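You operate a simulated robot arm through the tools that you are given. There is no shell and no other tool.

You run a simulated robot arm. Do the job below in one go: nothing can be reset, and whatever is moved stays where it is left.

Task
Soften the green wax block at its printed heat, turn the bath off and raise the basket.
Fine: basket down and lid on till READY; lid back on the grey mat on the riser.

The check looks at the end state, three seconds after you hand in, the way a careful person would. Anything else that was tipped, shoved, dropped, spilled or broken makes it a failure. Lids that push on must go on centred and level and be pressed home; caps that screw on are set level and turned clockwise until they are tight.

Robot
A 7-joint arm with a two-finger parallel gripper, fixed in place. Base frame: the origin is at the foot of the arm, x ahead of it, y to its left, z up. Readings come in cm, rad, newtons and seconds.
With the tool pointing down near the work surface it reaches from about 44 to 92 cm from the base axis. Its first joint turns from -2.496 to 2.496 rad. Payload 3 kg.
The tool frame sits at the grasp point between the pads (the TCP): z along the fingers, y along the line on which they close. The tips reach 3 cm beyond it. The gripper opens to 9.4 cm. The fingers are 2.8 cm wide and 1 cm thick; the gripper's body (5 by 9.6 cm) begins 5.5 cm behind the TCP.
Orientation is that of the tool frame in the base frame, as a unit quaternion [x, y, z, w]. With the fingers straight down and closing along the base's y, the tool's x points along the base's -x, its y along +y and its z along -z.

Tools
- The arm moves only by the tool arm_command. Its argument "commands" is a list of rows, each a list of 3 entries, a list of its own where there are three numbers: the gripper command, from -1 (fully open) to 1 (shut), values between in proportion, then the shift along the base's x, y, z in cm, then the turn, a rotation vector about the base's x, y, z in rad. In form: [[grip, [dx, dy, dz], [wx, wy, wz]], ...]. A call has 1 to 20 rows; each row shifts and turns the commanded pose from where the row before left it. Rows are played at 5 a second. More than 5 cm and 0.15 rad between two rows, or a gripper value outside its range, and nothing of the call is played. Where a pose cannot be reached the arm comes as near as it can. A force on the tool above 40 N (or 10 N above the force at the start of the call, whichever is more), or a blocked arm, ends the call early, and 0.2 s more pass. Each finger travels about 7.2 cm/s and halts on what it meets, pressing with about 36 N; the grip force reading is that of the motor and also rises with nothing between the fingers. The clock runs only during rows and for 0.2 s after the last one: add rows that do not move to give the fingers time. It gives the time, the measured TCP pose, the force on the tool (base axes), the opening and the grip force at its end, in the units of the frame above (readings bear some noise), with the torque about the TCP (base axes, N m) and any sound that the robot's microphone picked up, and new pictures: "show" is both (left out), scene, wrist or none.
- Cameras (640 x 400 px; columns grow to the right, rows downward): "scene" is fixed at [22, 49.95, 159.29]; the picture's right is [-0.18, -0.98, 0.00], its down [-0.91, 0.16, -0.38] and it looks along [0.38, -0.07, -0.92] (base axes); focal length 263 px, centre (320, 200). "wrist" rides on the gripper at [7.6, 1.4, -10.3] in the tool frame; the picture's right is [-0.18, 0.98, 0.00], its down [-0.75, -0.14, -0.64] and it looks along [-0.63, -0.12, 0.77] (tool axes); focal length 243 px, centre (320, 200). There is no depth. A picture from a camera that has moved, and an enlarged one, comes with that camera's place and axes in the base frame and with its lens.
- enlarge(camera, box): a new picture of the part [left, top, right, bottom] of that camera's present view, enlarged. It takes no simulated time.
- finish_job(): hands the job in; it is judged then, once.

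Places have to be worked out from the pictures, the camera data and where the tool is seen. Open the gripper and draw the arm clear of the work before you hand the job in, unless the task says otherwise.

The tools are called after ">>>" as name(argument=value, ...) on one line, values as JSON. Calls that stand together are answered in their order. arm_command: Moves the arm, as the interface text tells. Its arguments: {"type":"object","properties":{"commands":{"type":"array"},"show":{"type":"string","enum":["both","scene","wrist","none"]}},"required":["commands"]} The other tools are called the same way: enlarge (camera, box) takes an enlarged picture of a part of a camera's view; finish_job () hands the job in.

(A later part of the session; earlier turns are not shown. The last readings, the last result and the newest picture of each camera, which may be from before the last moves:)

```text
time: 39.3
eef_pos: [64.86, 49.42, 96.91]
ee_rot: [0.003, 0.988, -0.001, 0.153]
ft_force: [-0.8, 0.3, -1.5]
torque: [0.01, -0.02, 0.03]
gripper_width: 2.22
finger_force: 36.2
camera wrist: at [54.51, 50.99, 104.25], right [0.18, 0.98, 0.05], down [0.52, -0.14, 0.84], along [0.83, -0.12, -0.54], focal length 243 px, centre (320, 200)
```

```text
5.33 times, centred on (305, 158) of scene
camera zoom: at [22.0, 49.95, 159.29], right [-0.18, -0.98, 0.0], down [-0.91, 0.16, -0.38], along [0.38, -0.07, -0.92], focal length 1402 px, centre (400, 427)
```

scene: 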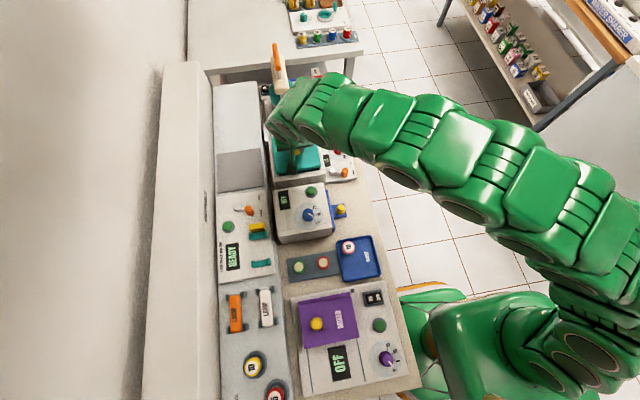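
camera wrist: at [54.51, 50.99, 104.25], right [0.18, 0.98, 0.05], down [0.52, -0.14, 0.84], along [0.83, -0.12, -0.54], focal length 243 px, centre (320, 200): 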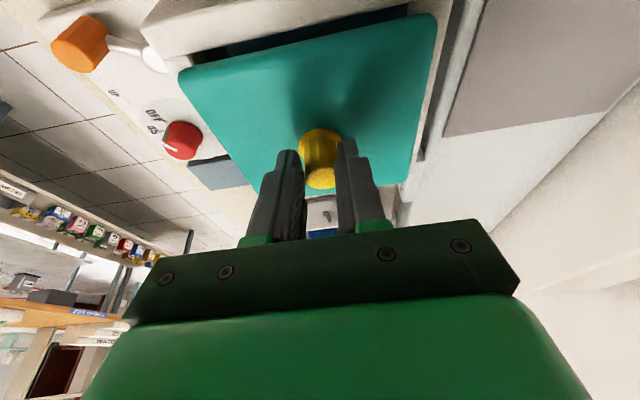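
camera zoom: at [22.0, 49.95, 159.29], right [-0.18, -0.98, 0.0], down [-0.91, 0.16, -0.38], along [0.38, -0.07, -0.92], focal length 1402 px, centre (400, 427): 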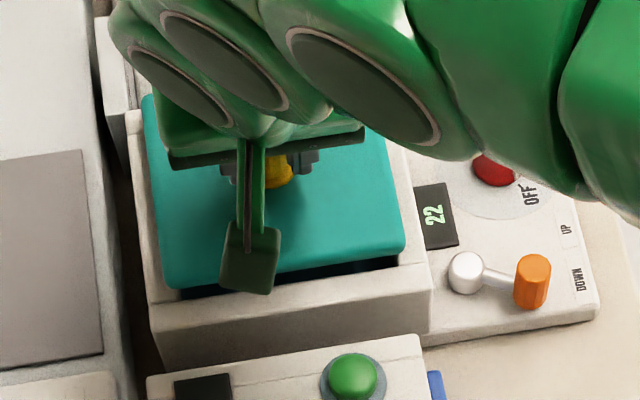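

Lid y is centred on the rim (both ≈49.5), while in x it sits about 0.4 cm too far out. I shift −0.4 cm in x and lower 1 cm more, then check the margins again.

>>> arm_command(commands=[[0.8, [-0.2, 0, -0.3], [0, 0, 0]], [0.8, [-0.2, 0, -0.4], [0, 0, 0]], [0.8, [0, 0, -0.3], [0, 0, 0]], [0.8, [0, 0, 0], [0, 0, 0]], [0.8, [0, 0, 0], [0, 0, 0]]])

>>> enlarge(camera="wrist", box=[140, 0, 300, 110])

>>> enlarge(camera="wrist", box=[360, 0, 520, 110])

>>> enlarge(camera="scene", box=[260, 120, 350, 195])

```text
time: 40.5
eef_pos: [64.51, 49.44, 95.92]
ee_rot: [0.002, 0.988, 0.001, 0.155]
ft_force: [3.7, 5.1, 32.6]
torque: [-0.02, -0.72, 0.11]
gripper_width: 2.3
finger_force: 35.7
camera wrist: at [54.08, 50.99, 103.35], right [0.18, 0.98, 0.06], down [0.52, -0.14, 0.84], along [0.83, -0.12, -0.54], focal length 243 px, centre (320, 200)
```

scene: 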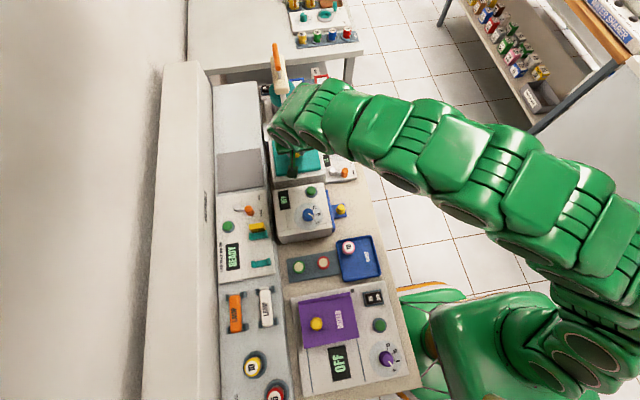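
wrist: 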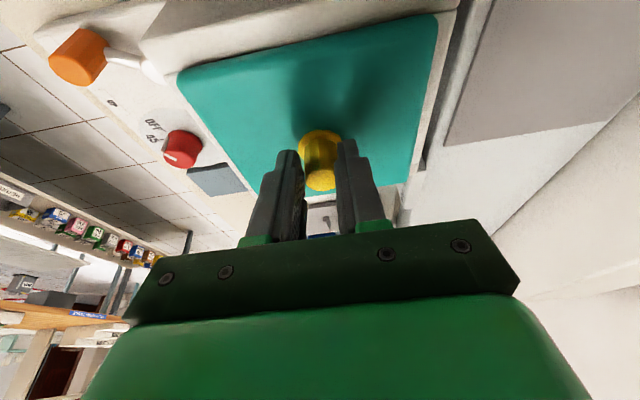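

```text
3.64 times, centred on (220, 55) of wrist
camera zoom: at [54.08, 50.99, 103.35], right [0.18, 0.98, 0.06], down [0.52, -0.14, 0.84], along [0.83, -0.12, -0.54], focal length 882 px, centre (684, 727)
```

zoom: 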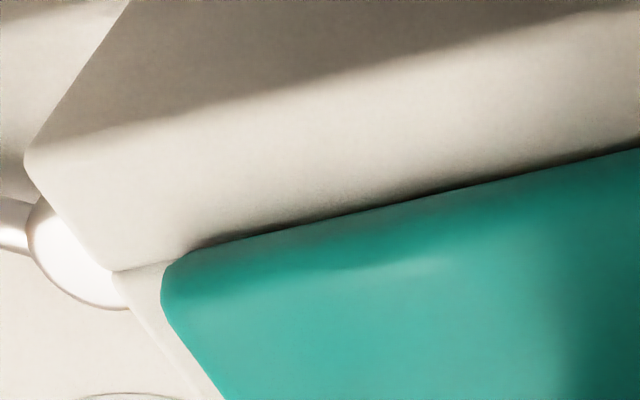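

```text
3.64 times, centred on (440, 55) of wrist
camera zoom: at [54.08, 50.99, 103.35], right [0.18, 0.98, 0.06], down [0.52, -0.14, 0.84], along [0.83, -0.12, -0.54], focal length 882 px, centre (-116, 727)
```

zoom: 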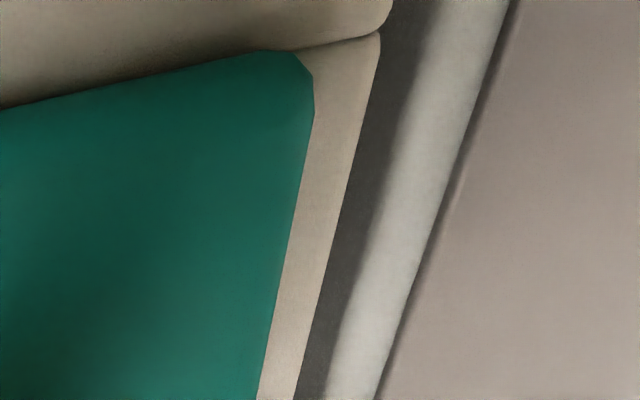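

```text
5.33 times, centred on (305, 158) of scene
camera zoom: at [22.0, 49.95, 159.29], right [-0.18, -0.98, 0.0], down [-0.91, 0.16, -0.38], along [0.38, -0.07, -0.92], focal length 1402 px, centre (400, 427)
```

zoom: 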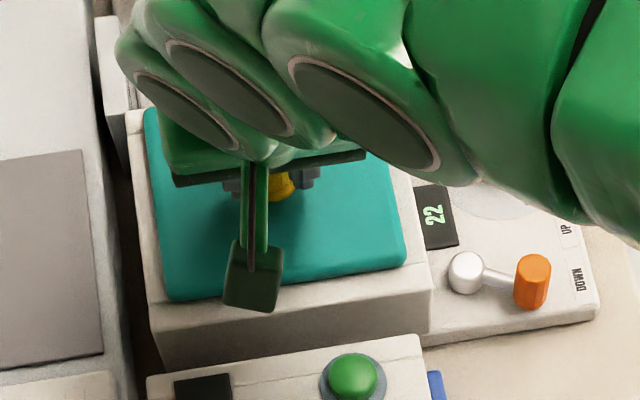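

The lid touched at TCP z≈95.9 (33 N), but its near edge lies right at the near bar's inner edge (near margin ≈1.77 cm vs side margins ≈1.25), so it is about 0.7 cm too far in +x. I lift 0.8 cm, shift −0.7 cm in x and look again.

>>> arm_command(commands=[[0.8, [0, 0, 0.4], [0, 0, 0]], [0.8, [0, 0, 0.5], [0, 0, 0]], [0.8, [-0.4, 0, 0], [0, 0, 0]], [0.8, [-0.3, 0, 0], [0, 0, 0]], [0.8, [0, 0, -0.3], [0, 0, 0]], [0.8, [0, 0, 0], [0, 0, 0]]])

>>> enlarge(camera="wrist", box=[140, 0, 300, 110])

>>> enlarge(camera="wrist", box=[360, 0, 520, 110])

>>> enlarge(camera="scene", box=[260, 120, 350, 195])

```text
time: 41.9
eef_pos: [63.91, 49.33, 96.52]
ee_rot: [0.001, 0.988, -0.001, 0.153]
ft_force: [0.2, 0.2, -0.2]
torque: [0.0, 0.0, 0.02]
gripper_width: 2.24
finger_force: 35.6
camera wrist: at [53.43, 50.93, 103.88], right [0.18, 0.98, 0.05], down [0.52, -0.14, 0.84], along [0.83, -0.12, -0.54], focal length 243 px, centre (320, 200)
```

scene: 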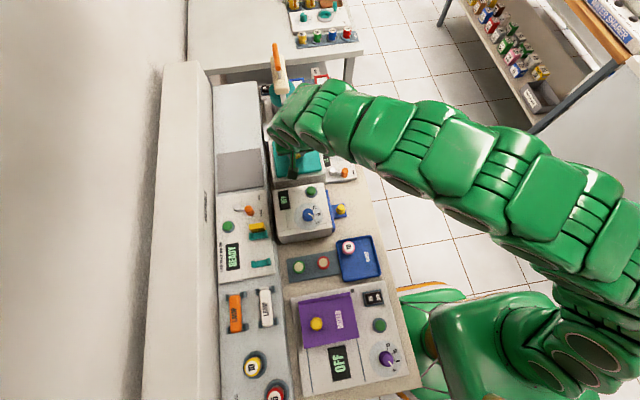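
wrist: 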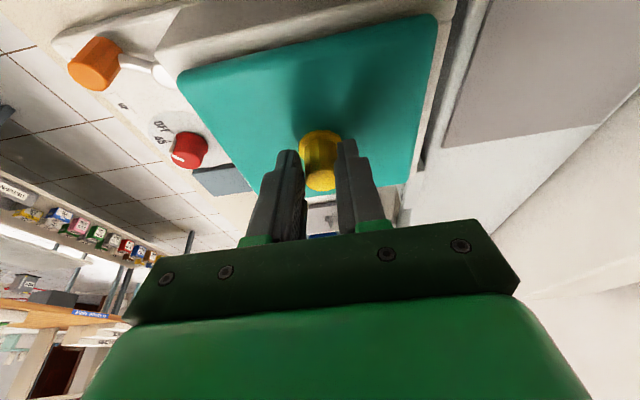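

```text
3.64 times, centred on (220, 55) of wrist
camera zoom: at [53.43, 50.93, 103.88], right [0.18, 0.98, 0.05], down [0.52, -0.14, 0.84], along [0.83, -0.12, -0.54], focal length 882 px, centre (684, 727)
```

zoom: 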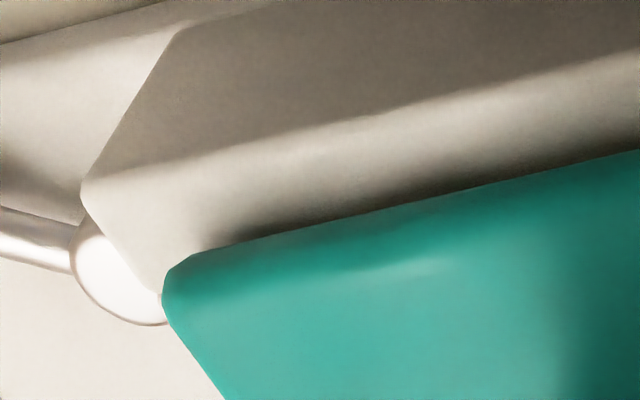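

```text
3.64 times, centred on (440, 55) of wrist
camera zoom: at [53.43, 50.93, 103.88], right [0.18, 0.98, 0.05], down [0.52, -0.14, 0.84], along [0.83, -0.12, -0.54], focal length 882 px, centre (-116, 727)
```

zoom: 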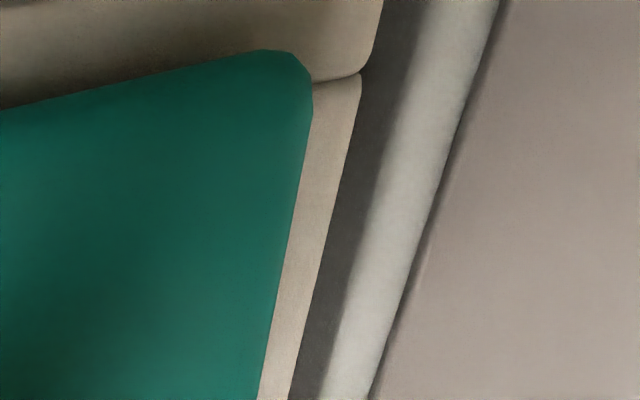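

```text
5.33 times, centred on (305, 158) of scene
camera zoom: at [22.0, 49.95, 159.29], right [-0.18, -0.98, 0.0], down [-0.91, 0.16, -0.38], along [0.38, -0.07, -0.92], focal length 1402 px, centre (400, 427)
```

zoom: 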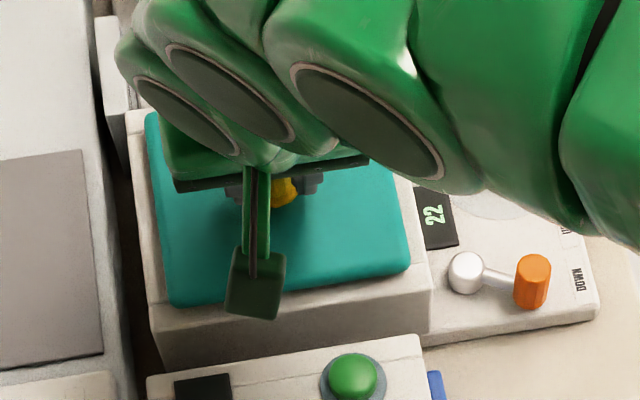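

Now the near edge overlaps the near bar. I lower gently until contact and look at the margins.

>>> arm_command(commands=[[0.8, [0, 0, -0.25], [0, 0, 0]], [0.8, [0, 0, -0.2], [0, 0, 0]], [0.8, [0, 0, 0], [0, 0, 0]]])

>>> enlarge(camera="wrist", box=[140, 0, 300, 110])

>>> enlarge(camera="wrist", box=[360, 0, 520, 220])

>>> enlarge(camera="scene", box=[260, 120, 350, 195])

```text
time: 42.7
eef_pos: [63.86, 49.54, 95.97]
ee_rot: [0.002, 0.988, -0.001, 0.154]
ft_force: [-0.5, -0.9, 5.9]
torque: [0.15, 0.33, -0.02]
gripper_width: 2.27
finger_force: 35.9
camera wrist: at [53.41, 50.96, 103.38], right [0.18, 0.98, 0.06], down [0.52, -0.14, 0.84], along [0.83, -0.12, -0.54], focal length 243 px, centre (320, 200)
```

scene: 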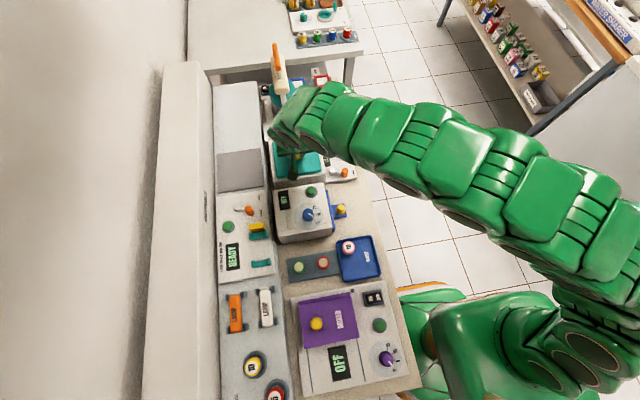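
wrist: 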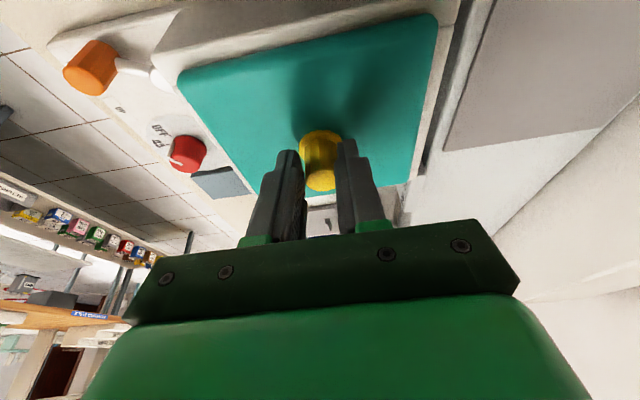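

```text
3.64 times, centred on (220, 55) of wrist
camera zoom: at [53.41, 50.96, 103.38], right [0.18, 0.98, 0.06], down [0.52, -0.14, 0.84], along [0.83, -0.12, -0.54], focal length 882 px, centre (684, 727)
```

zoom: 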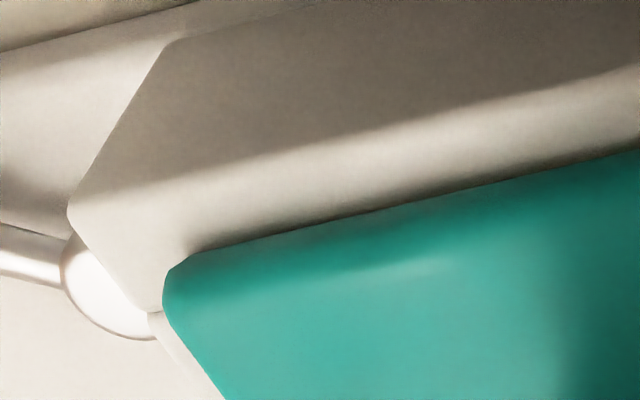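

```text
1.82 times, centred on (440, 110) of wrist
camera zoom: at [53.41, 50.96, 103.38], right [0.18, 0.98, 0.06], down [0.52, -0.14, 0.84], along [0.83, -0.12, -0.54], focal length 441 px, centre (102, 364)
```

zoom: 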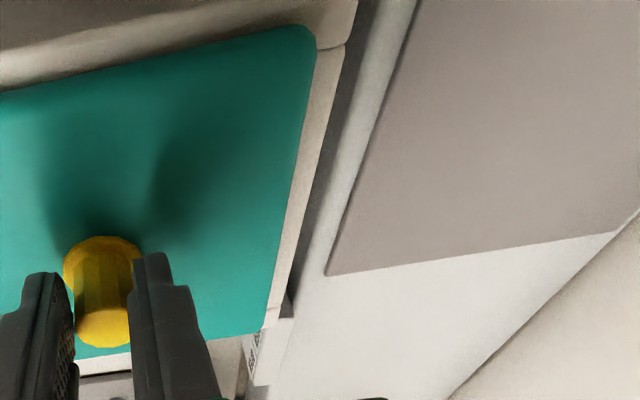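

```text
5.33 times, centred on (305, 158) of scene
camera zoom: at [22.0, 49.95, 159.29], right [-0.18, -0.98, 0.0], down [-0.91, 0.16, -0.38], along [0.38, -0.07, -0.92], focal length 1402 px, centre (400, 427)
```

zoom: 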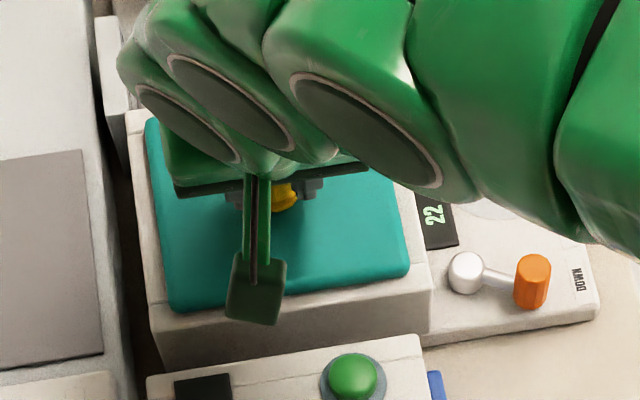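

The lid rests on the rim at TCP z≈95.97 (6 N). Side margins are ≈1.2 and 1.3 cm and near ≈1.0; I zoom on the far-wall corner to judge the far margin.

>>> enlarge(camera="scene", box=[276, 132, 306, 152])

>>> enlarge(camera="scene", box=[280, 160, 345, 190])

>>> enlarge(camera="wrist", box=[300, 160, 440, 240])

```text
16.00 times, centred on (291, 142) of scene
camera zoom: at [22.0, 49.95, 159.29], right [-0.18, -0.98, 0.0], down [-0.91, 0.16, -0.38], along [0.38, -0.07, -0.92], focal length 4205 px, centre (784, 1128)
```

zoom: 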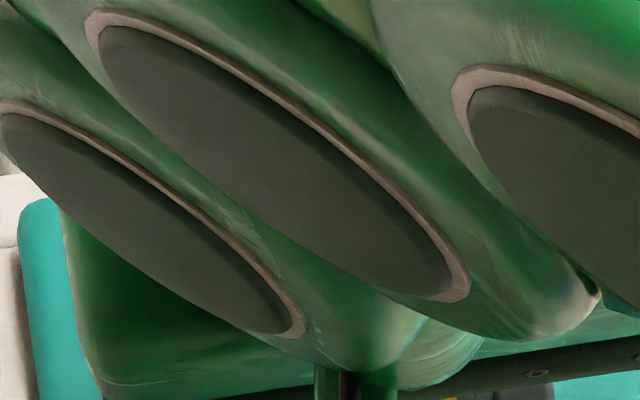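

```text
9.85 times, centred on (312, 175) of scene
camera zoom: at [22.0, 49.95, 159.29], right [-0.18, -0.98, 0.0], down [-0.91, 0.16, -0.38], along [0.38, -0.07, -0.92], focal length 2588 px, centre (394, 446)
```

zoom: 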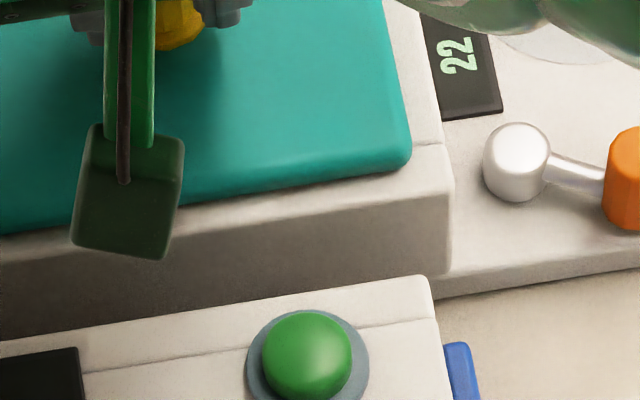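

```text
4.57 times, centred on (370, 200) of wrist
camera zoom: at [53.41, 50.96, 103.38], right [0.18, 0.98, 0.06], down [0.52, -0.14, 0.84], along [0.83, -0.12, -0.54], focal length 1109 px, centre (91, 200)
```

zoom: 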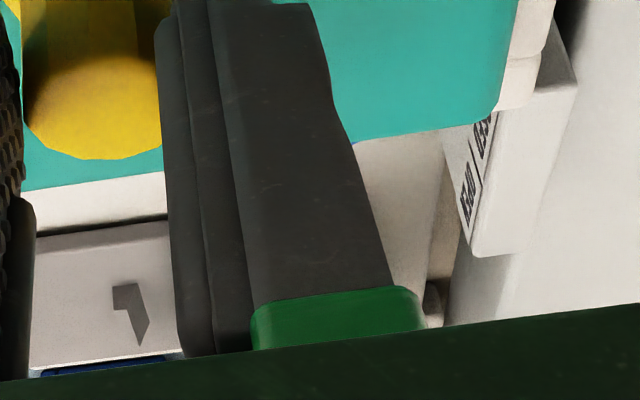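

From seams in the zoomed pictures the lid overlaps the near bar by ≈0.63 cm and the far bar by ≈0.27, with the sides even. I lift 0.3, shift +0.2 cm in x, and lower to contact again.

>>> arm_command(commands=[[0.8, [0, 0, 0.3], [0, 0, 0]], [0.8, [0.2, -0.05, 0], [0, 0, 0]], [0.8, [0, 0, 0], [0, 0, 0]], [0.8, [0, 0, -0.2], [0, 0, 0]], [0.8, [0, 0, -0.15], [0, 0, 0]], [0.8, [0, 0, 0], [0, 0, 0]]])

>>> enlarge(camera="scene", box=[260, 120, 350, 195])

>>> enlarge(camera="wrist", box=[140, 0, 300, 110])

```text
time: 44.1
eef_pos: [64.0, 49.45, 95.95]
ee_rot: [0.001, 0.988, -0.001, 0.154]
ft_force: [1.7, -0.4, 9.8]
torque: [0.15, 0.39, -0.03]
gripper_width: 2.25
finger_force: 35.8
camera wrist: at [53.63, 50.96, 103.37], right [0.18, 0.98, 0.06], down [0.52, -0.14, 0.84], along [0.83, -0.12, -0.54], focal length 243 px, centre (320, 200)
```

scene: 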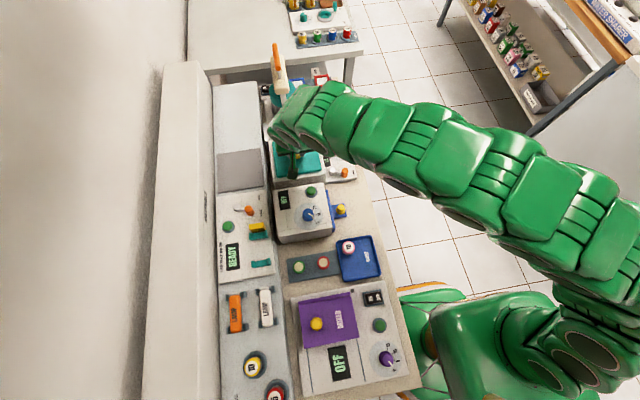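
wrist: 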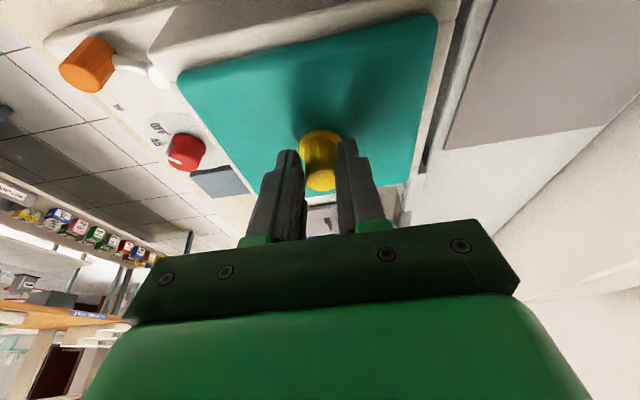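

```text
5.33 times, centred on (305, 158) of scene
camera zoom: at [22.0, 49.95, 159.29], right [-0.18, -0.98, 0.0], down [-0.91, 0.16, -0.38], along [0.38, -0.07, -0.92], focal length 1402 px, centre (400, 427)
```

zoom: 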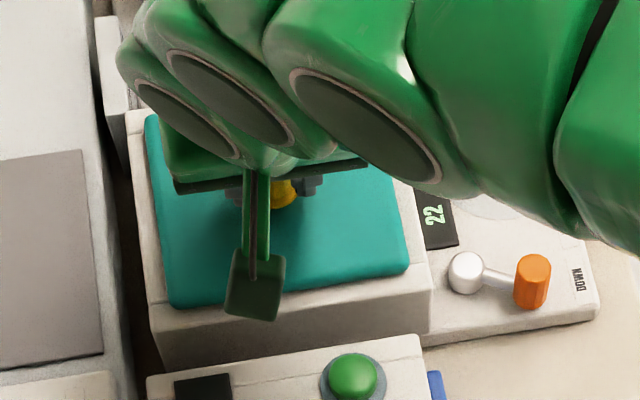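

```text
3.64 times, centred on (220, 55) of wrist
camera zoom: at [53.63, 50.96, 103.37], right [0.18, 0.98, 0.06], down [0.52, -0.14, 0.84], along [0.83, -0.12, -0.54], focal length 882 px, centre (684, 727)
```

zoom: 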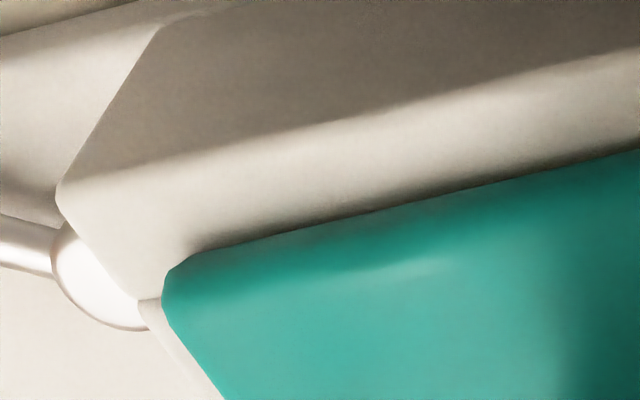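

The lid sits evenly on the rim with ~10 N. I release the knob by opening, retreat along the tool axis, and look at the lid from above.

>>> arm_command(commands=[[0.3, [0, 0, 0], [0, 0, 0]], [0.0, [0, 0, 0], [0, 0, 0]], [0.0, [0, 0, 0], [0, 0, 0]], [0.0, [-0.3, 0, 1], [0, 0, 0]], [0.0, [-0.6, 0, 2], [0, 0, 0]], [0.0, [-0.9, 0, 3], [0, 0, 0]], [0.0, [-2, 0, 3], [0, 0, 0]], [0.0, [-3, 0, 2], [0, 0, 0]], [0.0, [0, 0, 0], [0, 0, 0]]])

>>> enlarge(camera="wrist", box=[160, 20, 480, 240])

>>> enlarge(camera="scene", box=[260, 120, 350, 195])

```text
time: 46.1
eef_pos: [57.18, 49.51, 106.63]
ee_rot: [0.002, 0.988, -0.001, 0.153]
ft_force: [-0.7, -0.4, -0.2]
torque: [-0.01, 0.01, -0.01]
gripper_width: 4.71
finger_force: 0.0
camera wrist: at [46.84, 51.09, 114.08], right [0.18, 0.98, 0.05], down [0.52, -0.14, 0.84], along [0.83, -0.12, -0.54], focal length 243 px, centre (320, 200)
```

scene: 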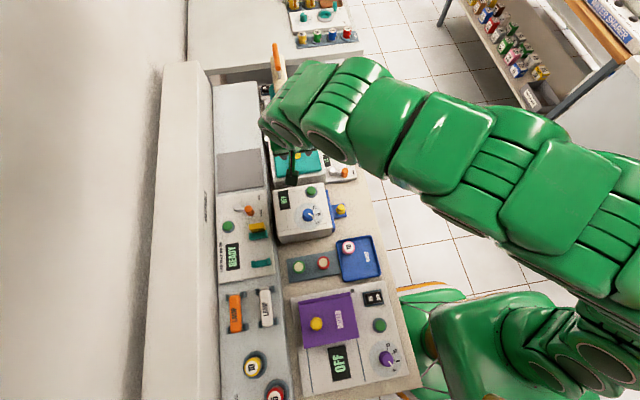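
wrist: 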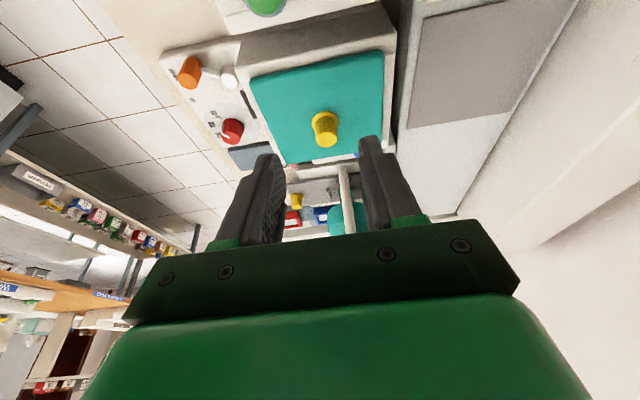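

```text
1.82 times, centred on (320, 130) of wrist
camera zoom: at [46.84, 51.09, 114.08], right [0.18, 0.98, 0.05], down [0.52, -0.14, 0.84], along [0.83, -0.12, -0.54], focal length 441 px, centre (320, 327)
```

zoom: 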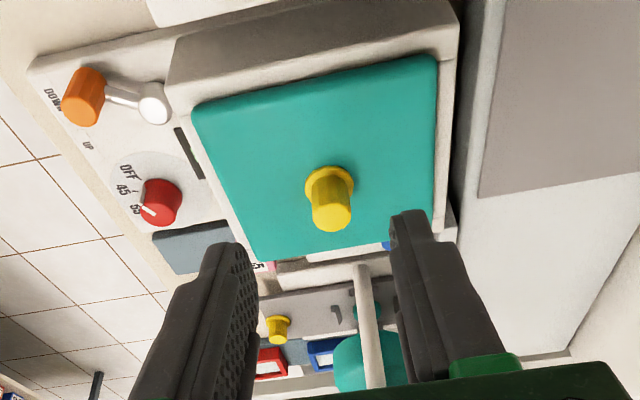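

```text
5.33 times, centred on (305, 158) of scene
camera zoom: at [22.0, 49.95, 159.29], right [-0.18, -0.98, 0.0], down [-0.91, 0.16, -0.38], along [0.38, -0.07, -0.92], focal length 1402 px, centre (400, 427)
```

zoom: 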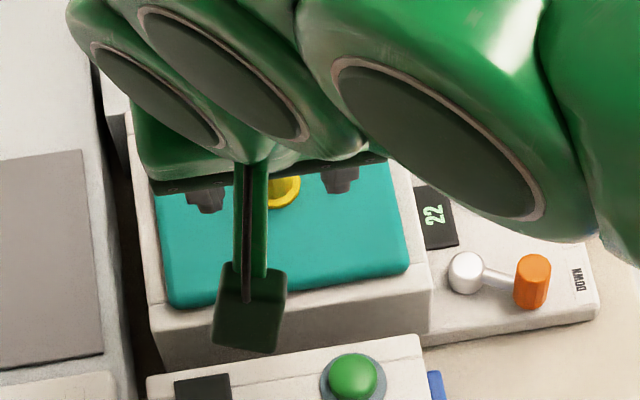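

The lid sits level on the bath rim. I undo the tilt at this height and move over the dial at about (68.7,35.2).

>>> arm_command(commands=[[0.0, [0, -3, 0], [0, 0.1, 0]], [0.0, [0, -3, 0], [0, 0.1, 0]], [0.0, [0, -3, 0], [0, 0.1, 0]], [0.0, [1.5, -3, -1], [0, 0, 0]], [0.0, [2, -2.2, -1], [0, 0, 0]], [0.0, [2, 0, -1], [0, 0, 0]], [0.0, [2, 0, -1], [0, 0, 0]], [0.0, [2, 0, -1], [0, 0, 0]], [0.0, [0, 0, 0], [0, 0, 0]]])

>>> enlarge(camera="wrist", box=[220, 20, 440, 240])

>>> enlarge(camera="scene", box=[260, 110, 360, 190])

```text
time: 48.1
eef_pos: [66.67, 35.18, 101.81]
ee_rot: [0.001, 1.0, -0.001, 0.004]
ft_force: [0.3, 1.0, -0.1]
torque: [0.0, 0.01, -0.01]
gripper_width: 4.7
finger_force: 0.1
camera wrist: at [58.99, 36.77, 111.98], right [0.19, 0.98, 0.0], down [0.75, -0.14, 0.65], along [0.64, -0.12, -0.76], focal length 243 px, centre (320, 200)
```

scene: 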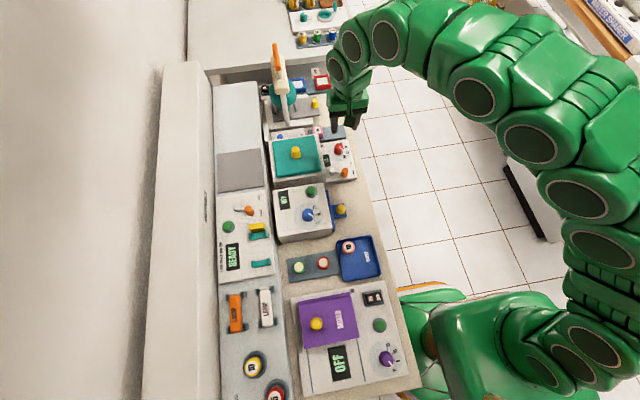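
wrist: 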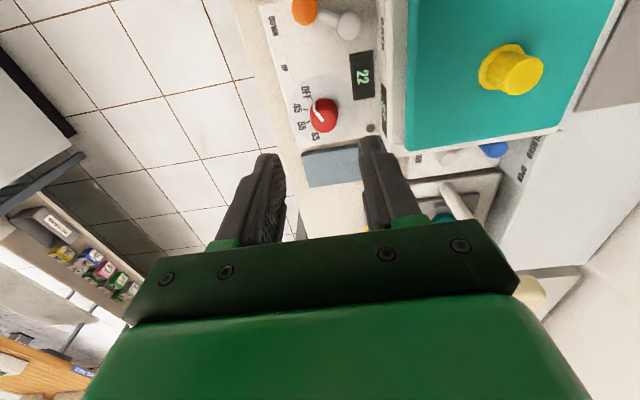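

```text
1.82 times, centred on (330, 130) of wrist
camera zoom: at [58.99, 36.77, 111.98], right [0.19, 0.98, 0.0], down [0.75, -0.14, 0.65], along [0.64, -0.12, -0.76], focal length 441 px, centre (302, 327)
```

zoom: 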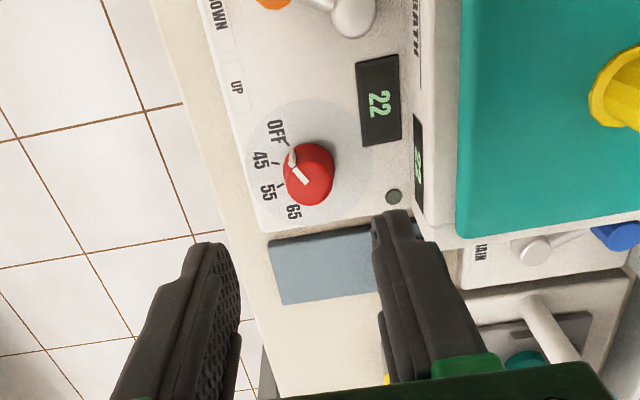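

```text
5.00 times, centred on (310, 150) of scene
camera zoom: at [22.0, 49.95, 159.29], right [-0.18, -0.98, 0.0], down [-0.91, 0.16, -0.38], along [0.38, -0.07, -0.92], focal length 1314 px, centre (370, 450)
```

zoom: 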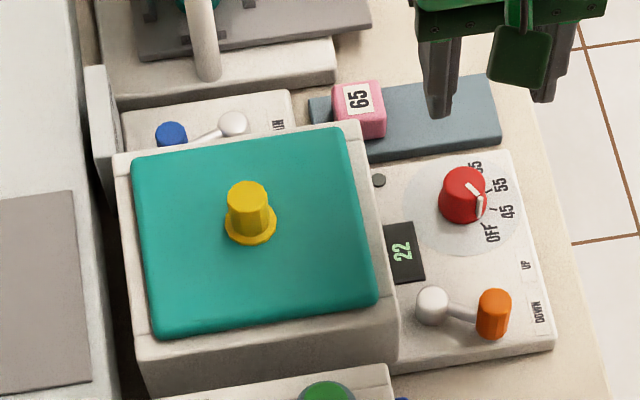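

The scene view shows the lid centred on the rim (lid centre ≈(66.7,49.1) vs rim ≈(66.7,49.2)) and level. Next I move over the dial, ≈(69.0,35.3), and come down above it.

>>> arm_command(commands=[[0.0, [1.2, 0.1, -2], [0, 0, 0]], [0.0, [1.1, 0, -2.5], [0, 0, 0]], [0.0, [0, 0, -2.5], [0, 0, 0]], [0.0, [0, 0, -2], [0, 0, 0]], [0.0, [0, 0, 0], [0, 0, 0]]])

>>> enlarge(camera="wrist", box=[220, 20, 440, 240])

>>> enlarge(camera="scene", box=[300, 120, 370, 180])

```text
time: 49.3
eef_pos: [69.05, 35.46, 92.9]
ee_rot: [0.002, 1.0, -0.001, 0.003]
ft_force: [0.2, -0.4, -0.9]
torque: [-0.02, 0.02, 0.02]
gripper_width: 4.7
finger_force: 0.1
camera wrist: at [61.25, 36.85, 103.05], right [0.19, 0.98, 0.0], down [0.75, -0.14, 0.65], along [0.64, -0.12, -0.76], focal length 243 px, centre (320, 200)
```

scene: 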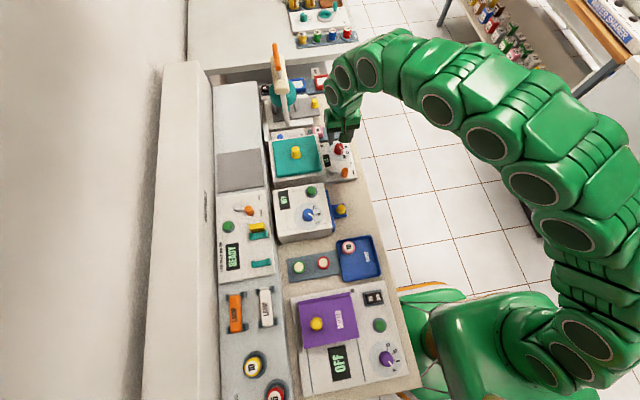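
wrist: 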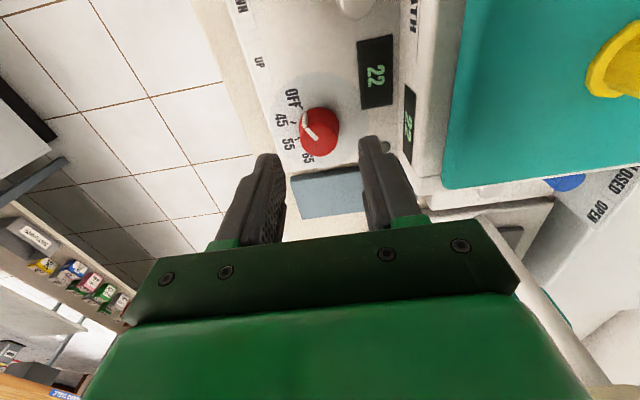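

```text
1.82 times, centred on (330, 130) of wrist
camera zoom: at [61.25, 36.85, 103.05], right [0.19, 0.98, 0.0], down [0.75, -0.14, 0.65], along [0.64, -0.12, -0.76], focal length 441 px, centre (302, 327)
```

zoom: 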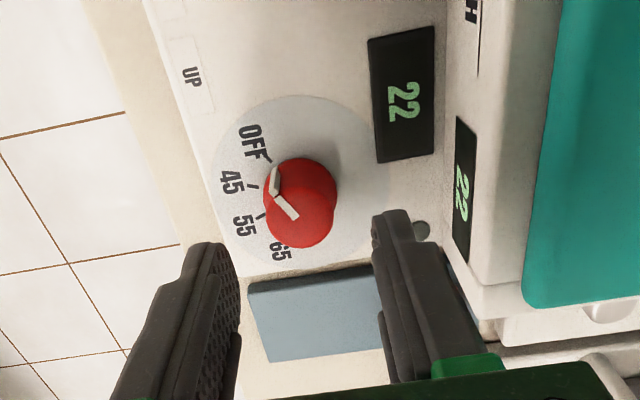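

```text
6.67 times, centred on (335, 150) of scene
camera zoom: at [22.0, 49.95, 159.29], right [-0.18, -0.98, 0.0], down [-0.91, 0.16, -0.38], along [0.38, -0.07, -0.92], focal length 1752 px, centre (220, 533)
```

zoom: 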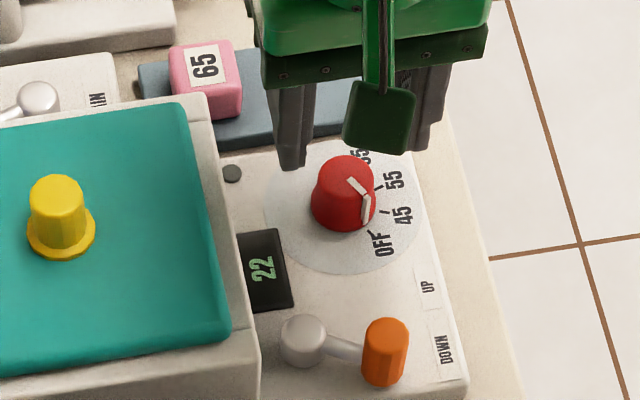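

The dial centre works out to about (69.1,35.3), top z≈87, with marks roughly 40° apart (OFF ≈ −150°, 45 ≈ −109°). I go down so that the fingertips straddle the knob just above the panel.

>>> arm_command(commands=[[0.0, [0.05, -0.15, -1.5], [0, 0, 0]], [0.0, [0, 0, -1.5], [0, 0, 0]], [0.0, [0, 0, -1], [0, 0, 0]], [0.0, [0, 0, -0.4], [0, 0, 0]], [0.0, [0, 0, 0], [0, 0, 0]]])

>>> enlarge(camera="wrist", box=[220, 40, 440, 240])

>>> enlarge(camera="scene", box=[300, 120, 370, 180])

```text
time: 50.5
eef_pos: [69.09, 35.12, 88.46]
ee_rot: [0.002, 1.0, -0.001, 0.004]
ft_force: [-0.5, -0.2, -0.1]
torque: [-0.04, 0.0, 0.01]
gripper_width: 4.7
finger_force: 0.0
camera wrist: at [61.34, 36.65, 98.61], right [0.19, 0.98, 0.0], down [0.75, -0.14, 0.65], along [0.64, -0.12, -0.76], focal length 243 px, centre (320, 200)
```

scene: 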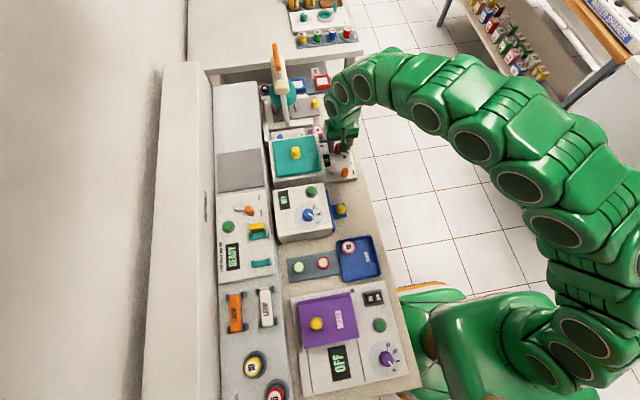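
wrist: 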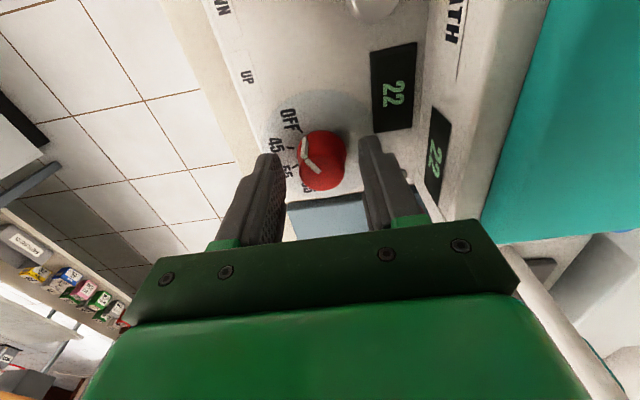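

```text
2.00 times, centred on (330, 140) of wrist
camera zoom: at [61.34, 36.65, 98.61], right [0.19, 0.98, 0.0], down [0.75, -0.14, 0.65], along [0.64, -0.12, -0.76], focal length 485 px, centre (300, 320)
```

zoom: 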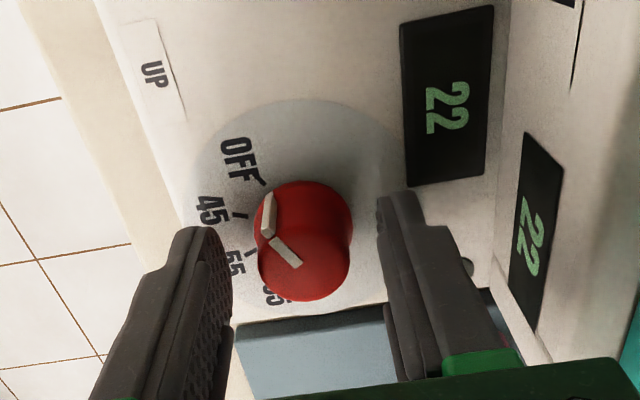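

```text
6.67 times, centred on (335, 150) of scene
camera zoom: at [22.0, 49.95, 159.29], right [-0.18, -0.98, 0.0], down [-0.91, 0.16, -0.38], along [0.38, -0.07, -0.92], focal length 1752 px, centre (220, 533)
```

zoom: 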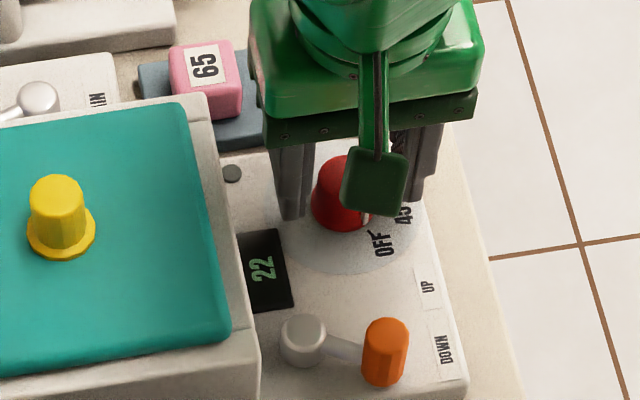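

The knob sits between the fingertips (knob top ≈1.5 cm below the TCP). I go 0.35 cm lower, centre y, close on the knob, and turn it counter-clockwise 0.35 rad as a first step.

>>> arm_command(commands=[[0.0, [0, 0.1, -0.35], [0, 0, 0]], [0.3, [0, 0, 0], [0, 0, 0]], [0.6, [0, 0, 0], [0, 0, 0]], [0.6, [0, 0, 0], [0, 0, 0]], [0.6, [0, 0, 0], [0, 0, 0]], [0.6, [0, 0, 0], [0, 0, 0.07]], [0.6, [0, 0, 0], [0, 0, 0.07]], [0.6, [0, 0, 0], [0, 0, 0.07]], [0.6, [0, 0, 0], [0, 0, 0.07]], [0.6, [0, 0, 0], [0, 0, 0.07]], [0.6, [0, 0, 0], [0, 0, 0]]])

>>> enlarge(camera="wrist", box=[220, 40, 440, 240])

>>> enlarge(camera="scene", box=[300, 120, 370, 180])

```text
time: 52.8
eef_pos: [69.11, 35.04, 88.04]
ee_rot: [-0.169, 0.986, -0.002, 0.004]
ft_force: [-1.3, -4.6, 5.6]
torque: [0.18, 0.29, 0.01]
gripper_width: 2.86
finger_force: 45.1
stopped in row 11: the force on the tool passed its limit at 40 N (the readings are from after the stop); the commanded pose is now the measured one
camera wrist: at [61.35, 33.95, 98.23], right [-0.15, 0.99, 0.0], down [0.75, 0.12, 0.65], along [0.64, 0.1, -0.76], focal length 243 px, centre (320, 200)
```

scene: 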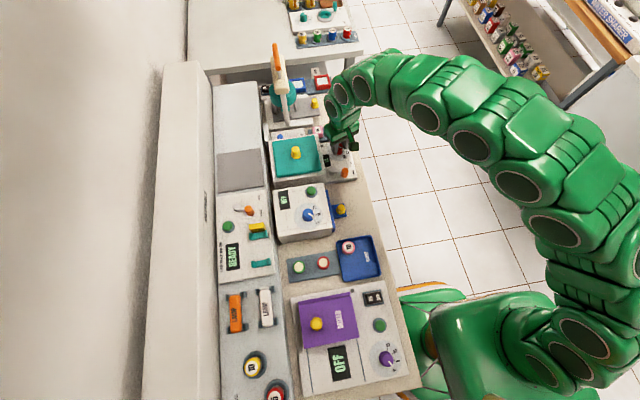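
wrist: 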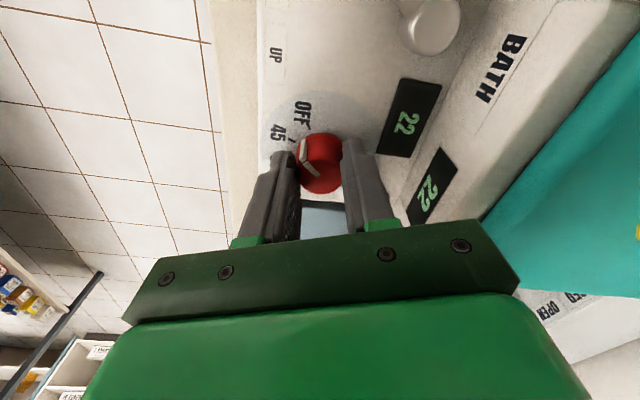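

```text
2.00 times, centred on (330, 140) of wrist
camera zoom: at [61.35, 33.95, 98.23], right [-0.15, 0.99, 0.0], down [0.75, 0.12, 0.65], along [0.64, 0.1, -0.76], focal length 485 px, centre (300, 320)
```

zoom: 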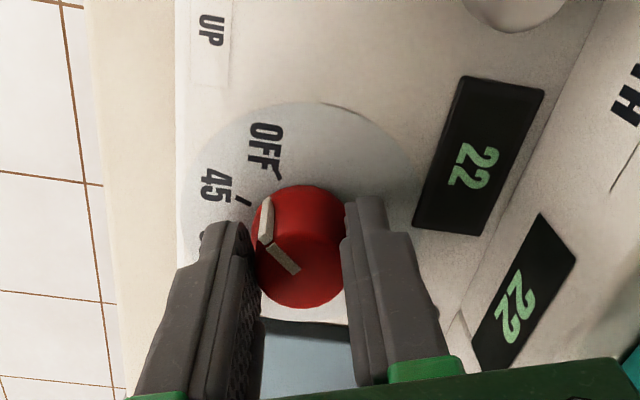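

```text
6.67 times, centred on (335, 150) of scene
camera zoom: at [22.0, 49.95, 159.29], right [-0.18, -0.98, 0.0], down [-0.91, 0.16, -0.38], along [0.38, -0.07, -0.92], focal length 1752 px, centre (220, 533)
```

zoom: 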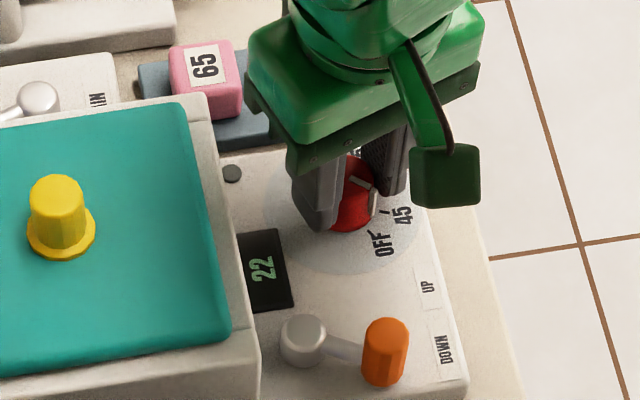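

The dial is turning with the gripper (pointer now between OFF and 45); the stop came from a small y offset, which is now relaxed at y≈35.04. I continue turning in small steps.

>>> arm_command(commands=[[0.6, [0, 0, 0], [0, 0, 0.06]], [0.6, [0, 0, 0], [0, 0, 0.06]], [0.6, [0, 0, 0], [0, 0, 0.06]], [0.6, [0, 0, 0], [0, 0, 0.06]], [0.6, [0, 0, 0], [0, 0, 0.06]], [0.6, [0, 0, 0], [0, 0, 0]]])

>>> enlarge(camera="wrist", box=[220, 40, 440, 240])

>>> enlarge(camera="scene", box=[300, 120, 370, 180])

```text
time: 54.2
eef_pos: [69.14, 35.07, 88.15]
ee_rot: [-0.315, 0.949, -0.002, 0.003]
ft_force: [4.0, -21.2, 9.3]
torque: [-0.25, 0.44, -0.03]
gripper_width: 2.87
finger_force: 45.1
camera wrist: at [62.09, 31.64, 98.24], right [-0.44, 0.9, 0.0], down [0.68, 0.34, 0.65], along [0.58, 0.28, -0.76], focal length 243 px, centre (320, 200)
```

scene: 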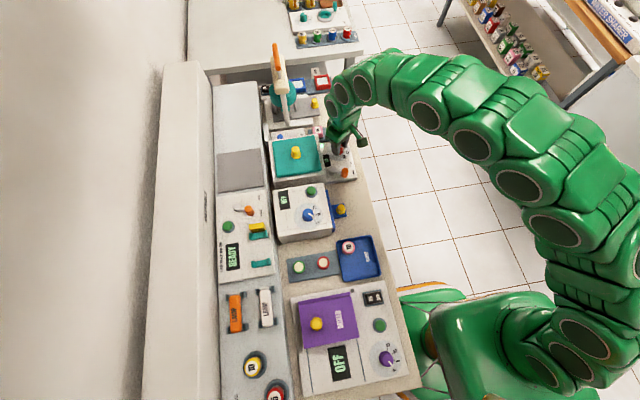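
wrist: 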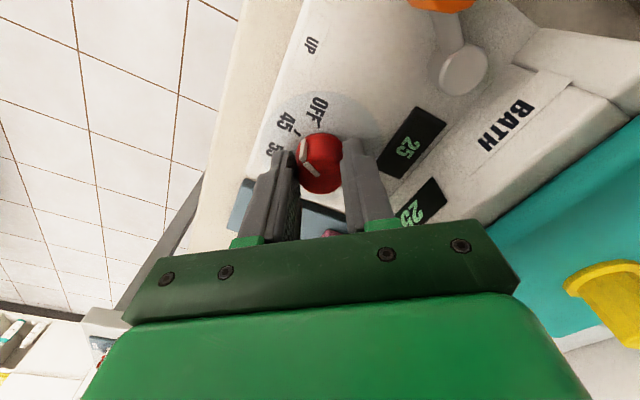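

```text
2.00 times, centred on (330, 140) of wrist
camera zoom: at [62.09, 31.64, 98.24], right [-0.44, 0.9, 0.0], down [0.68, 0.34, 0.65], along [0.58, 0.28, -0.76], focal length 485 px, centre (300, 320)
```

zoom: 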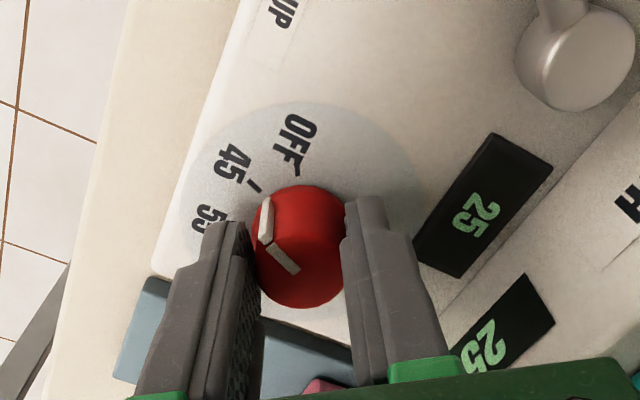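

```text
6.67 times, centred on (335, 150) of scene
camera zoom: at [22.0, 49.95, 159.29], right [-0.18, -0.98, 0.0], down [-0.91, 0.16, -0.38], along [0.38, -0.07, -0.92], focal length 1752 px, centre (220, 533)
```

zoom: 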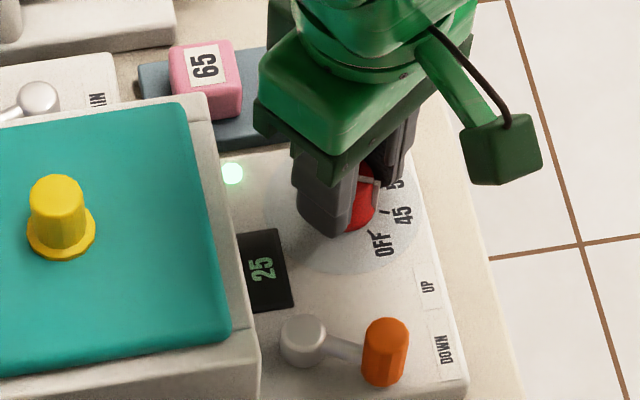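

The indicator lit and the bath now reads 25, rising, with the dial turned 36.7° so far. I zoom in to compare the pointer with the 45 mark.

>>> enlarge(camera="wrist", box=[260, 80, 360, 200])

>>> enlarge(camera="scene", box=[325, 135, 355, 160])

```text
3.33 times, centred on (310, 140) of wrist
camera zoom: at [62.09, 31.64, 98.24], right [-0.44, 0.9, 0.0], down [0.68, 0.34, 0.65], along [0.58, 0.28, -0.76], focal length 809 px, centre (353, 400)
```

zoom: 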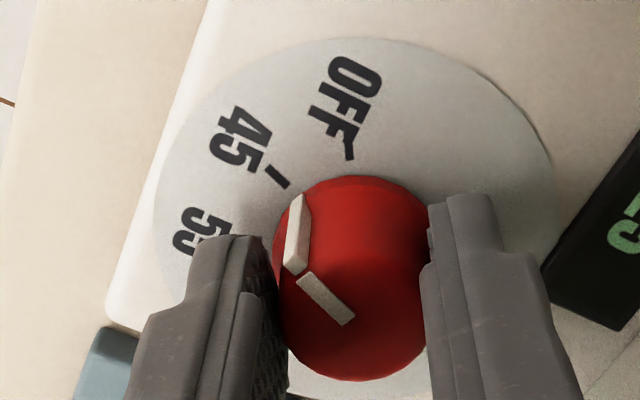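

```text
16.00 times, centred on (340, 148) of scene
camera zoom: at [22.0, 49.95, 159.29], right [-0.18, -0.98, 0.0], down [-0.91, 0.16, -0.38], along [0.38, -0.07, -0.92], focal length 4205 px, centre (0, 1040)
```

zoom: 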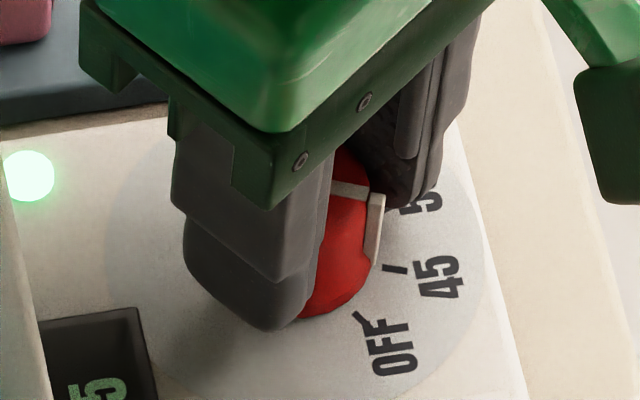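

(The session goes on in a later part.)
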